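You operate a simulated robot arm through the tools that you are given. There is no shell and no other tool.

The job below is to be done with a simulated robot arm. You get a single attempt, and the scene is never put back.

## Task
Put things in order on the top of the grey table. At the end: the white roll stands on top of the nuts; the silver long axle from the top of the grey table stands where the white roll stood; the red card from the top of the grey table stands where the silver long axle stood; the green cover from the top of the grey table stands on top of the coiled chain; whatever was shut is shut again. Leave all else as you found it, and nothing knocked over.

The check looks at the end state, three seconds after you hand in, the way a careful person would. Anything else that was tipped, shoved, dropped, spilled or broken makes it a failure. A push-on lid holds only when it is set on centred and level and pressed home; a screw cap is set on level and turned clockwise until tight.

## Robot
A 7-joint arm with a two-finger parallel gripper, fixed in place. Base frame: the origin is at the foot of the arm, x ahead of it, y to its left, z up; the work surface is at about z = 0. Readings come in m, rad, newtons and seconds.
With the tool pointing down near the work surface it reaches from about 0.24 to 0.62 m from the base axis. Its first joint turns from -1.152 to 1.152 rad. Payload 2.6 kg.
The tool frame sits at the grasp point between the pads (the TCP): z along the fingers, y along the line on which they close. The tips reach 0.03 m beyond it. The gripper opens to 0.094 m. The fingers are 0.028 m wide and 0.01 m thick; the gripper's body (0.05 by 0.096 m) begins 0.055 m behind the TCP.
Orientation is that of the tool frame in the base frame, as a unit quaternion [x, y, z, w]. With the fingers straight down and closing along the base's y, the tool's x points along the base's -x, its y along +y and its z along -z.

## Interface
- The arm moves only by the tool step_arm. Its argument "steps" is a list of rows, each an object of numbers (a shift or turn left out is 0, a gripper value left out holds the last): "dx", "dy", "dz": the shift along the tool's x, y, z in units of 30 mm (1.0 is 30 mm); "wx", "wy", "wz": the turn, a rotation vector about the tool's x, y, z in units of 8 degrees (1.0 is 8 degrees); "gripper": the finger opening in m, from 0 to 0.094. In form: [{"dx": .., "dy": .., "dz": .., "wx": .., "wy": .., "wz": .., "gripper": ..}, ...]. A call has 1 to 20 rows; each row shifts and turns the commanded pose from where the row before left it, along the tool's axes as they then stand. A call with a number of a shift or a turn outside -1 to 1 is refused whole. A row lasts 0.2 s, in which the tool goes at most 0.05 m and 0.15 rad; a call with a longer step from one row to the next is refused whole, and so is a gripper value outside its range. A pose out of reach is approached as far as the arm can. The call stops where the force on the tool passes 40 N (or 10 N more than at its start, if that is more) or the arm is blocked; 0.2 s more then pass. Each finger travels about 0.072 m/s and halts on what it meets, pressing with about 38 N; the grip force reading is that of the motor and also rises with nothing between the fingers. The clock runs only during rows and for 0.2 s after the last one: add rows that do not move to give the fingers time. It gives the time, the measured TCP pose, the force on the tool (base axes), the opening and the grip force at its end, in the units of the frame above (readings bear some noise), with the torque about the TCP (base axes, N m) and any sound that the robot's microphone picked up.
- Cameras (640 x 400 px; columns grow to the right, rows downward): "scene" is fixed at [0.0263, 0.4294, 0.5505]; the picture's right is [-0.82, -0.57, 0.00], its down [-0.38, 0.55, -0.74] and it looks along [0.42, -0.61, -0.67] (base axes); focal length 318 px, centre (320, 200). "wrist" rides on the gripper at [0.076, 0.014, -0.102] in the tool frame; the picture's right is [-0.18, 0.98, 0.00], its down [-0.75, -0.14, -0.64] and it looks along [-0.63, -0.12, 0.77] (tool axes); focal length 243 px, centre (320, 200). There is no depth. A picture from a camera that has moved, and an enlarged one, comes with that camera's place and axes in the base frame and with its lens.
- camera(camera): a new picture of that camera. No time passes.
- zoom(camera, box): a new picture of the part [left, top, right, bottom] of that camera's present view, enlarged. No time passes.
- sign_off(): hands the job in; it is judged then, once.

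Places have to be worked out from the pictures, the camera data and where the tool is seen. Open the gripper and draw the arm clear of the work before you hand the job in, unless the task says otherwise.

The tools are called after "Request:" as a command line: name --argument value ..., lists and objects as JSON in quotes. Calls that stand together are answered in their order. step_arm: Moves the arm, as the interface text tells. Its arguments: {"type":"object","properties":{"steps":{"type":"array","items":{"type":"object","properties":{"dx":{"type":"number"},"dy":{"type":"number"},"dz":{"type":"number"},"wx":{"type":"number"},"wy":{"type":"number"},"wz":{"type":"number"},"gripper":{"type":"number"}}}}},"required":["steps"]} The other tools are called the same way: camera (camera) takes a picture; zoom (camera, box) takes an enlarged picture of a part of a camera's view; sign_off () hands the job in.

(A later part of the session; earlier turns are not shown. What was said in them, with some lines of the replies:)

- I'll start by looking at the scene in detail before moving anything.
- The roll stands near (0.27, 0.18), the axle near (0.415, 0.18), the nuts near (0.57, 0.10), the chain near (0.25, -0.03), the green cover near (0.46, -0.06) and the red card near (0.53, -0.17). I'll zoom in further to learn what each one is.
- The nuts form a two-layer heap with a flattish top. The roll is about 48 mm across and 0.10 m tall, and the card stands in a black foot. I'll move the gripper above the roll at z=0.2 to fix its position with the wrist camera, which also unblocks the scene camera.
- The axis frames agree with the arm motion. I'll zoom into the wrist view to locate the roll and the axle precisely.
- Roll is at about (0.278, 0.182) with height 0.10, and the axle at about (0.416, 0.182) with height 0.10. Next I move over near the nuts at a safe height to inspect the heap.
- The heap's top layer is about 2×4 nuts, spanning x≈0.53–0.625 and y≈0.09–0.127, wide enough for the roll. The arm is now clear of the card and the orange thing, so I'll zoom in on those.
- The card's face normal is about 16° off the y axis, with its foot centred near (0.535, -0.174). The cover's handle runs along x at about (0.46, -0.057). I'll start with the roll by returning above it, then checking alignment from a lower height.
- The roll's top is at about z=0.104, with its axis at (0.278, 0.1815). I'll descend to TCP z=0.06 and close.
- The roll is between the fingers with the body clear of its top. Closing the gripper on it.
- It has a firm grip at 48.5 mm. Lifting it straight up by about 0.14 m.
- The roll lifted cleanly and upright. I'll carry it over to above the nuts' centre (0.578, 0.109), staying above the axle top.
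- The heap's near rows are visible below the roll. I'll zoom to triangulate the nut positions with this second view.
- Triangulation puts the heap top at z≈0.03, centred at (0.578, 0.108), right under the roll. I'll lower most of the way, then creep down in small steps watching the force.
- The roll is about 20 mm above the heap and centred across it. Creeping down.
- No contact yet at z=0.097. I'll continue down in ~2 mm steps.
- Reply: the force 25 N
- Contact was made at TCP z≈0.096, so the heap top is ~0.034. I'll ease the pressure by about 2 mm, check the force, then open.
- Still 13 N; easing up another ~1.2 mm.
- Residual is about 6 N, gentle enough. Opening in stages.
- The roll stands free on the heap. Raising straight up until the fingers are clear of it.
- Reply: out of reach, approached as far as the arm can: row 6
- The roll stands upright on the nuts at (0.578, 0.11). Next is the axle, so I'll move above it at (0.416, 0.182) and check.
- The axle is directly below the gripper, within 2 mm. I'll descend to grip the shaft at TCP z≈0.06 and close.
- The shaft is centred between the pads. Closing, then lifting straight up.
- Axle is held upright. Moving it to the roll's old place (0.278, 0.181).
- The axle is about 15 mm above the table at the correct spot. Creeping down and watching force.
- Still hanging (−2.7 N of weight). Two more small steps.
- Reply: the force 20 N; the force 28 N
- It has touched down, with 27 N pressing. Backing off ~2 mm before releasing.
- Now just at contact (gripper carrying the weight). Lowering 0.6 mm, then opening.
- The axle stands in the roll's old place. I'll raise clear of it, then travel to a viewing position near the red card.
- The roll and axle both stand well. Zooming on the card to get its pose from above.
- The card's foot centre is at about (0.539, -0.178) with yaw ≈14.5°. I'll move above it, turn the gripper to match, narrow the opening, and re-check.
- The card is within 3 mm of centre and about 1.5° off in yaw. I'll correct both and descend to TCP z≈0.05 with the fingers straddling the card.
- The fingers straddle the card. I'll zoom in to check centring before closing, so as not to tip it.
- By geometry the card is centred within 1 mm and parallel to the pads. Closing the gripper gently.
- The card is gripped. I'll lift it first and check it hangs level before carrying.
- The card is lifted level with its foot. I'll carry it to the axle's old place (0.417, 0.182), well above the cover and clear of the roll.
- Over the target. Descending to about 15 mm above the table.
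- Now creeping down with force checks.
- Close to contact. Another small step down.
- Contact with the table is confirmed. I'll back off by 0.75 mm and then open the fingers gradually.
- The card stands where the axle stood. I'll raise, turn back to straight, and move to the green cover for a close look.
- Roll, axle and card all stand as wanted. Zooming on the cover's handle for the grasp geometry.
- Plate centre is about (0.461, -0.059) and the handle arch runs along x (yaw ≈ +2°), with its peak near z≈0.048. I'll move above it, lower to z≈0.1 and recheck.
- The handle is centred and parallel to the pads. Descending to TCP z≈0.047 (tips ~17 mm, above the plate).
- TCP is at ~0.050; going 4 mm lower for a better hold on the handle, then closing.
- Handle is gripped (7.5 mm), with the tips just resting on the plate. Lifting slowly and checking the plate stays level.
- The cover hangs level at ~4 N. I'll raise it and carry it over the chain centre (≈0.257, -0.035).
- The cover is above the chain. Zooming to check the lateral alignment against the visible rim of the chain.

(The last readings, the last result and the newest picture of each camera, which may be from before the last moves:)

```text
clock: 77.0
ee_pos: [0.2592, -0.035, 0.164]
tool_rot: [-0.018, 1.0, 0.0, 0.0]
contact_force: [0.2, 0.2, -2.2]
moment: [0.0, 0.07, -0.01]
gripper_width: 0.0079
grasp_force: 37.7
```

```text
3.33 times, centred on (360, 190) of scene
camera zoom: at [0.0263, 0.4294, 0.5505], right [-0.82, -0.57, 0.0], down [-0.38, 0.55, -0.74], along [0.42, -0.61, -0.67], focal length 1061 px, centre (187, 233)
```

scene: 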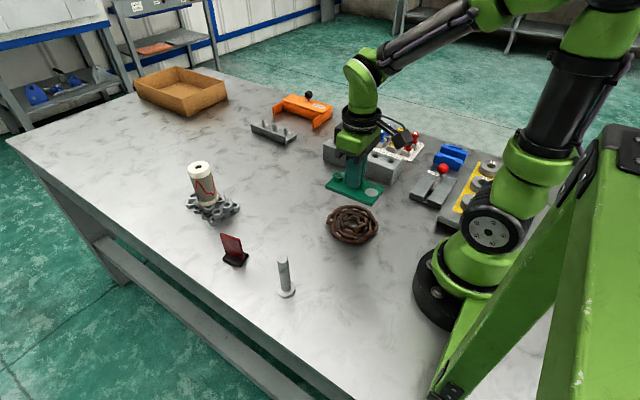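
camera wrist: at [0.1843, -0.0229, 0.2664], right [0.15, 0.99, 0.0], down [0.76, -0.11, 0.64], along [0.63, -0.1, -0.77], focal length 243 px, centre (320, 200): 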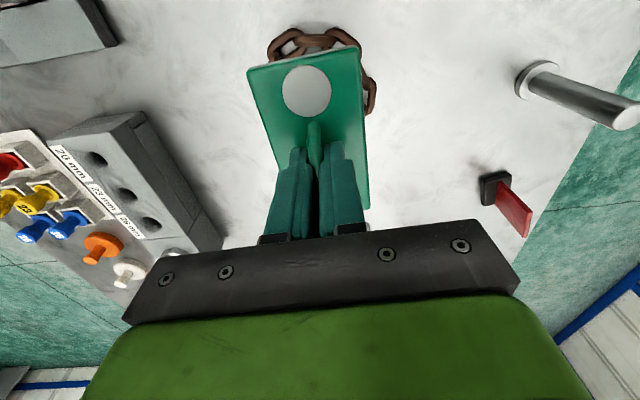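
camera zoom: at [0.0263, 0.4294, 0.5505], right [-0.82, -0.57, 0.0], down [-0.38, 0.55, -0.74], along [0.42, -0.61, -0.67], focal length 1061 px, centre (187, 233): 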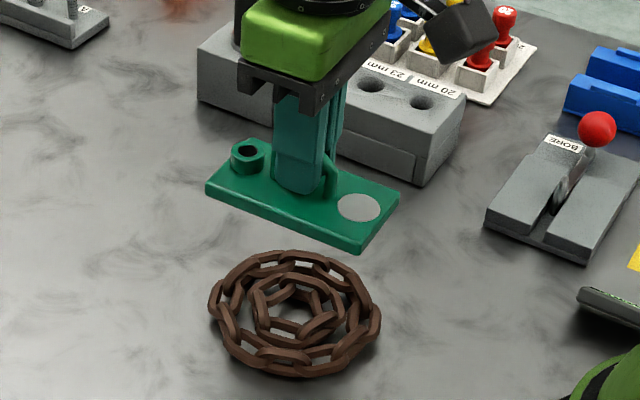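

By fitting the rim, the chain centre is within ~4 mm of the cover centre. Descending to z≈0.10 and then creeping.

Request:
step_arm --steps '[{"dy": -0.06, "dz": 0.5}, {"dz": 0.6}, {"dz": 0.6}, {"dz": 0.4}, {}, {}]'

Request:
zoom --camera "scene" --box '[300, 150, 400, 250]'

Request:
camera --camera "wrist"

```text
clock: 78.4
ee_pos: [0.2595, -0.0364, 0.1007]
tool_rot: [-0.017, 1.0, 0.0, 0.0]
contact_force: [-0.8, 0.4, -2.5]
moment: [-0.01, 0.01, 0.03]
gripper_width: 0.0079
grasp_force: 38.3
```

```text
4.00 times, centred on (350, 200) of scene
camera zoom: at [0.0263, 0.4294, 0.5505], right [-0.82, -0.57, 0.0], down [-0.38, 0.55, -0.74], along [0.42, -0.61, -0.67], focal length 1273 px, centre (200, 200)
```

zoom: 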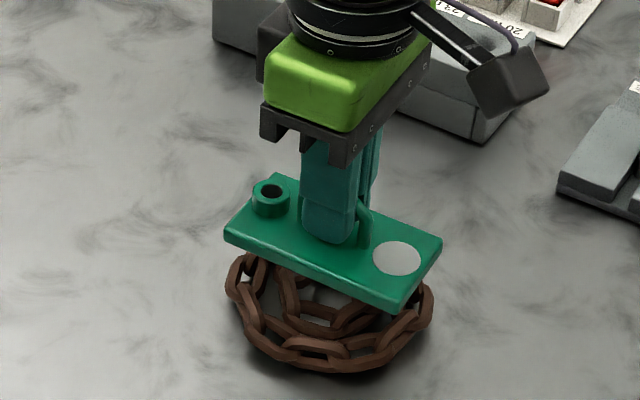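

```text
taken
camera wrist: at [0.1833, -0.0244, 0.2017], right [0.15, 0.99, 0.0], down [0.76, -0.11, 0.64], along [0.63, -0.1, -0.77], focal length 243 px, centre (320, 200)
```

wrist: 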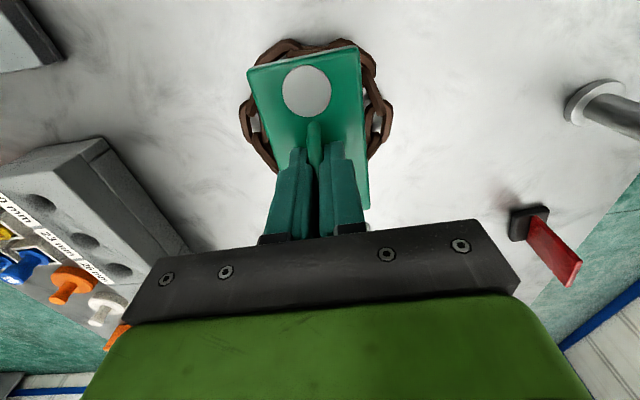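

It's centred over the chain. Creeping down with force checks.

Request:
step_arm --steps '[{"dz": 0.15}, {"dz": 0.15}, {"dz": 0.1}, {}]'

Request:
step_arm --steps '[{"dz": 0.08}, {"dz": 0.05}, {}]'

Request:
step_arm --steps '[{"dz": 0.06}, {}]'

```text
clock: 79.4
ee_pos: [0.2598, -0.038, 0.0873]
tool_rot: [-0.017, 1.0, 0.0, 0.001]
contact_force: [-0.4, -0.6, -2.6]
moment: [0.0, 0.0, 0.0]
gripper_width: 0.0076
grasp_force: 38.1
```

```text
clock: 80.2
ee_pos: [0.2579, -0.038, 0.0845]
tool_rot: [-0.018, 1.0, -0.001, 0.0]
contact_force: [-1.0, 0.0, -3.0]
moment: [-0.01, 0.0, 0.0]
gripper_width: 0.0078
grasp_force: 38.1
```

```text
clock: 80.8
ee_pos: [0.2578, -0.0374, 0.0812]
tool_rot: [-0.018, 1.0, 0.0, 0.0]
contact_force: [-0.1, 1.0, -2.4]
moment: [0.0, 0.0, -0.03]
gripper_width: 0.008
grasp_force: 37.6
```

No contact yet at z≈0.082. Continuing in ~2 mm steps.

Request:
step_arm --steps '[{"dz": 0.07}, {}]'

Request:
step_arm --steps '[{"dz": 0.06}, {}]'

Request:
zoom --camera "scene" --box '[300, 150, 400, 250]'

```text
clock: 81.4
ee_pos: [0.2582, -0.0366, 0.0798]
tool_rot: [-0.019, 1.0, -0.001, 0.001]
contact_force: [0.5, -0.6, -2.8]
moment: [0.02, 0.02, 0.0]
gripper_width: 0.0075
grasp_force: 38.1
```

```text
clock: 82.0
ee_pos: [0.2571, -0.0375, 0.0783]
tool_rot: [-0.017, 1.0, 0.0, 0.0]
contact_force: [0.8, 0.2, -2.2]
moment: [0.03, 0.03, 0.02]
gripper_width: 0.0076
grasp_force: 38.0
```

```text
4.00 times, centred on (350, 200) of scene
camera zoom: at [0.0263, 0.4294, 0.5505], right [-0.82, -0.57, 0.0], down [-0.38, 0.55, -0.74], along [0.42, -0.61, -0.67], focal length 1273 px, centre (200, 200)
```

zoom: 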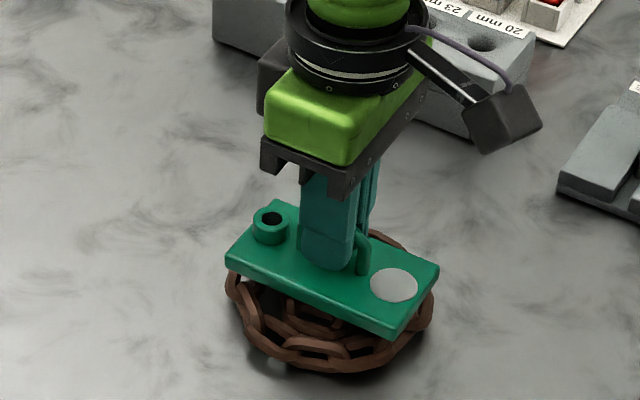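

Still hanging; the plate bottom is at about z≈0.031. Continuing.

Request:
step_arm --steps '[{"dz": 0.06}, {}]'

Request:
step_arm --steps '[{"dz": 0.05}, {}]'

Request:
step_arm --steps '[{"dz": 0.05}, {}]'

```text
clock: 82.6
ee_pos: [0.2581, -0.0372, 0.0766]
tool_rot: [-0.017, 1.0, 0.001, 0.0]
contact_force: [0.3, -0.2, -3.0]
moment: [0.02, 0.0, -0.01]
gripper_width: 0.0076
grasp_force: 37.9
```

```text
clock: 83.2
ee_pos: [0.2583, -0.0365, 0.0741]
tool_rot: [-0.018, 1.0, 0.0, -0.001]
contact_force: [0.6, -0.2, -2.6]
moment: [-0.01, -0.02, 0.03]
gripper_width: 0.0079
grasp_force: 37.9
```

```text
clock: 83.8
ee_pos: [0.2588, -0.0374, 0.0743]
tool_rot: [-0.018, 1.0, 0.0, -0.001]
contact_force: [-0.6, 0.6, -2.6]
moment: [0.0, 0.0, -0.01]
gripper_width: 0.0077
grasp_force: 38.1
```

Request:
step_arm --steps '[{"dz": 0.05}, {}]'

Request:
step_arm --steps '[{"dz": 0.05}, {}]'

Request:
zoom --camera "scene" --box '[310, 180, 400, 250]'

```text
clock: 84.4
ee_pos: [0.2583, -0.0365, 0.0726]
tool_rot: [-0.019, 1.0, -0.001, 0.0]
contact_force: [0.3, -1.0, -2.5]
moment: [-0.02, 0.0, 0.02]
gripper_width: 0.0076
grasp_force: 37.5
```

```text
clock: 85.0
ee_pos: [0.2594, -0.0361, 0.0727]
tool_rot: [-0.017, 1.0, 0.0, 0.001]
contact_force: [-10.7, 3.4, 36.3]
moment: [0.04, 0.11, 0.0]
gripper_width: 0.0078
grasp_force: 37.7
```

```text
5.71 times, centred on (355, 215) of scene
camera zoom: at [0.0262, 0.4294, 0.5505], right [-0.82, -0.57, 0.0], down [-0.38, 0.55, -0.74], along [0.42, -0.61, -0.67], focal length 1819 px, centre (120, 114)
```

zoom: 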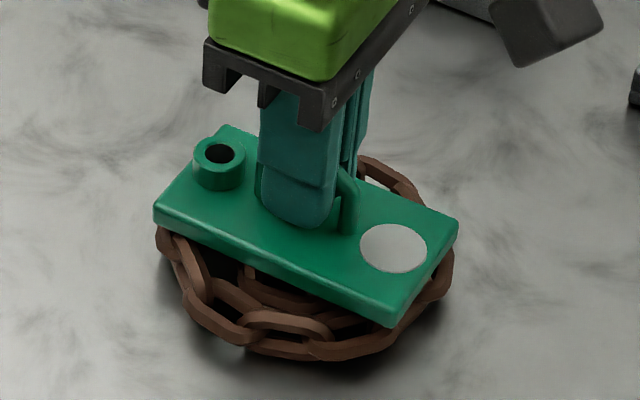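

Firm, level contact (small moments). Backing off about 1 mm.

Request:
step_arm --steps '[{"dz": -0.035}, {}]'

```text
clock: 85.6
ee_pos: [0.2596, -0.0361, 0.0723]
tool_rot: [-0.018, 1.0, 0.0, 0.0]
contact_force: [1.8, 0.4, 3.1]
moment: [0.02, -0.4, 0.06]
gripper_width: 0.008
grasp_force: 37.9
```

The contact is now light (3 N). Opening the fingers gradually to release the handle.

Request:
step_arm --steps '[{"gripper": 0.0095}, {"gripper": 0.012}, {"gripper": 0.018}, {"gripper": 0.028}, {"gripper": 0.04}, {"gripper": 0.05}, {}, {}]'

Request:
zoom --camera "scene" --box '[300, 150, 400, 250]'

Request:
camera --camera "wrist"

```text
clock: 87.4
ee_pos: [0.2583, -0.0365, 0.0717]
tool_rot: [-0.017, 1.0, 0.0, 0.001]
contact_force: [0.1, 0.0, 1.0]
moment: [0.0, -0.02, 0.0]
gripper_width: 0.0499
grasp_force: 0.0
```

```text
4.00 times, centred on (350, 200) of scene
camera zoom: at [0.0263, 0.4294, 0.5505], right [-0.82, -0.57, 0.0], down [-0.38, 0.55, -0.74], along [0.42, -0.61, -0.67], focal length 1273 px, centre (200, 200)
```

zoom: 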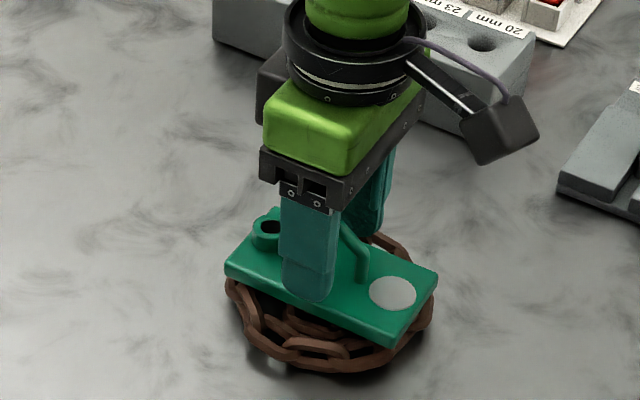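

```text
taken
camera wrist: at [0.1828, -0.0246, 0.1745], right [0.15, 0.99, 0.0], down [0.76, -0.11, 0.64], along [0.63, -0.1, -0.77], focal length 243 px, centre (320, 200)
```

wrist: 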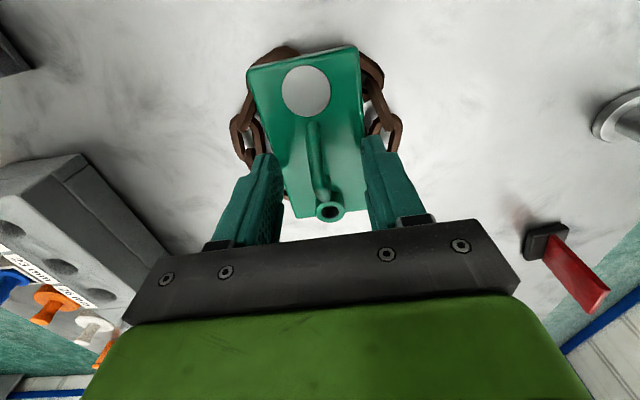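

The cover rests on the chain. Raising straight up clear of the handle.

Request:
step_arm --steps '[{"dz": -0.2}, {"dz": -0.5}, {"dz": -0.8}, {"dz": -0.8}, {"dz": -0.9}, {"dz": -0.9}, {}]'

Request:
camera --camera "scene"

Request:
zoom --camera "scene" --box '[300, 150, 400, 250]'

Request:
camera --camera "wrist"

```text
clock: 89.0
ee_pos: [0.2586, -0.0366, 0.1935]
tool_rot: [-0.019, 1.0, 0.001, 0.0]
contact_force: [-0.1, -0.3, 0.3]
moment: [-0.01, 0.02, -0.01]
gripper_width: 0.0498
grasp_force: 0.1
```

```text
taken
```

scene: 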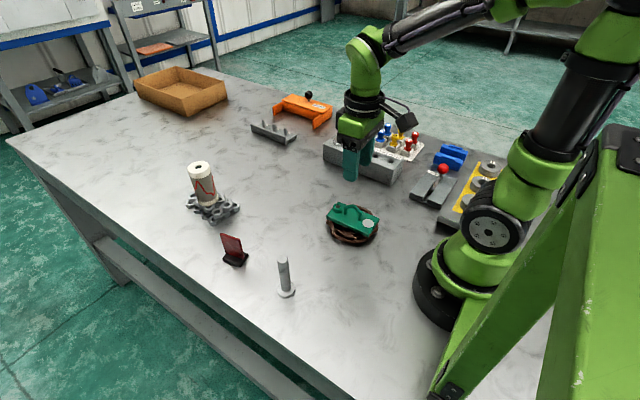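

```text
4.00 times, centred on (350, 200) of scene
camera zoom: at [0.0263, 0.4294, 0.5505], right [-0.82, -0.57, 0.0], down [-0.38, 0.55, -0.74], along [0.42, -0.61, -0.67], focal length 1273 px, centre (200, 200)
```

zoom: 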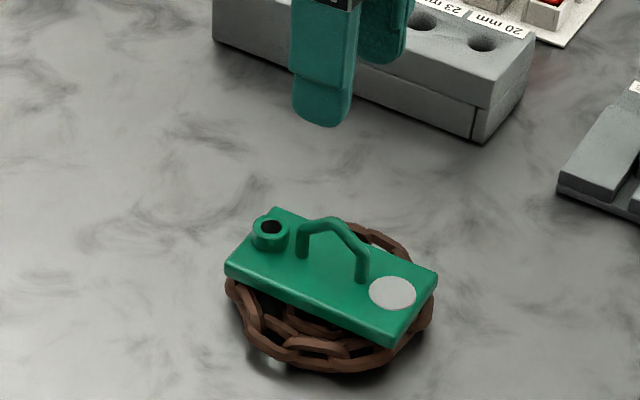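

```text
taken
camera wrist: at [0.1834, -0.0252, 0.2965], right [0.15, 0.99, 0.0], down [0.76, -0.11, 0.64], along [0.63, -0.1, -0.77], focal length 243 px, centre (320, 200)
```

wrist: 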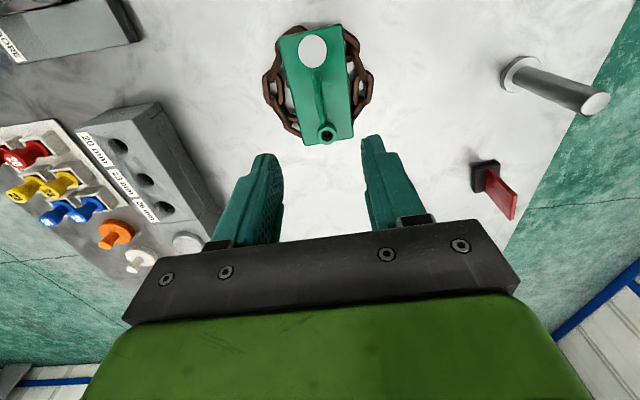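

The cover sits centred and level on the chain. I'll verify the other objects and open the gripper while drawing the arm clear.

Request:
step_arm --steps '[{"dz": -0.8, "gripper": 0.094}, {"dz": -0.8}, {"dz": -0.8, "dx": -0.3}, {"dx": -0.6}, {"dx": -0.6}, {"wz": 0.25}, {}, {}]'

Request:
zoom --camera "scene" --box '[170, 150, 320, 310]'

Request:
zoom --camera "scene" --box '[240, 80, 500, 250]'

Request:
camera --camera "wrist"

```text
clock: 90.8
ee_pos: [0.3024, -0.037, 0.2664]
tool_rot: [0.0, 1.0, 0.0, 0.0]
contact_force: [1.1, 0.3, 0.3]
moment: [0.0, -0.01, -0.02]
gripper_width: 0.0939
grasp_force: 0.0
```

```text
2.50 times, centred on (245, 230) of scene
camera zoom: at [0.0263, 0.4294, 0.5505], right [-0.82, -0.57, 0.0], down [-0.38, 0.55, -0.74], along [0.42, -0.61, -0.67], focal length 796 px, centre (508, 125)
```

zoom: 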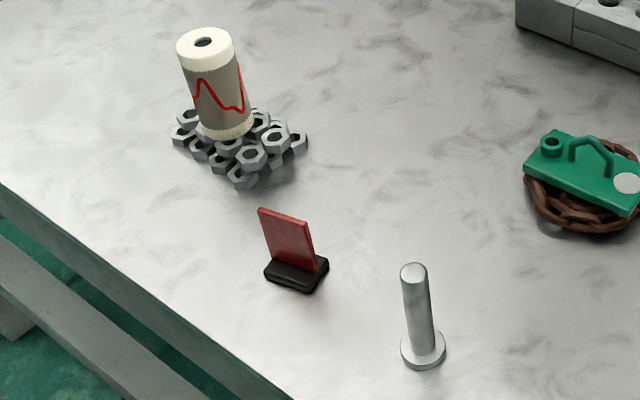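

```text
2.35 times, centred on (370, 165) of scene
camera zoom: at [0.0263, 0.4294, 0.5505], right [-0.82, -0.57, 0.0], down [-0.38, 0.55, -0.74], along [0.42, -0.61, -0.67], focal length 749 px, centre (202, 282)
```

zoom: 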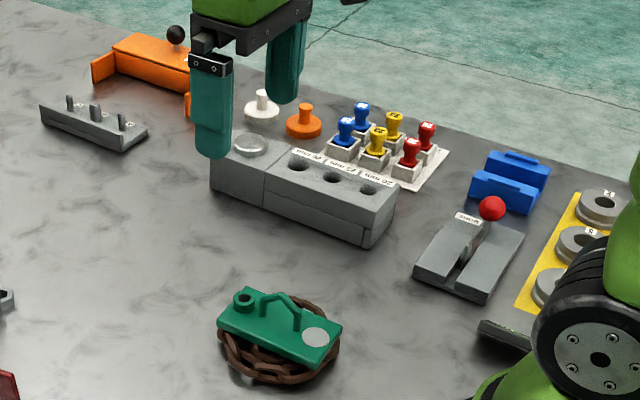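

```text
taken
camera wrist: at [0.228, -0.0208, 0.3697], right [0.18, 0.98, 0.0], down [0.75, -0.14, 0.64], along [0.63, -0.12, -0.77], focal length 243 px, centre (320, 200)
```

wrist: 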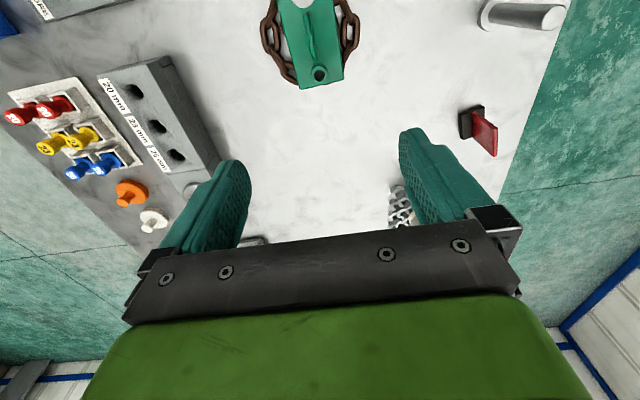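

All four items are in place and upright: roll on the nuts, axle in the roll's spot, card in the axle's spot, cover level on the chain. Nothing else has moved, the gripper is open and the arm is clear, so I'm handing in.

Request:
sign_off

```text
The job is handed in.
```

All four moves are done and the job is handed in. In the last pictures every moved piece was standing upright and everything else looked as it was at the start.

- **White roll:** it stands centred on top of the nuts.
- **Silver long axle:** it stands where the roll stood, at about (0.278, 0.181) m.
- **Red card:** it stands upright in its foot where the axle stood, at about (0.417, 0.182) m. It keeps the angle it had before.
- **Green cover:** it sits level on the coiled chain, within a few millimetres of its centre.

I never opened or touched anything that was shut. The gripper is open and the arm is drawn clear above the table.

The positions come from the camera pictures and the arm's readings, so allow a few millimetres either way.
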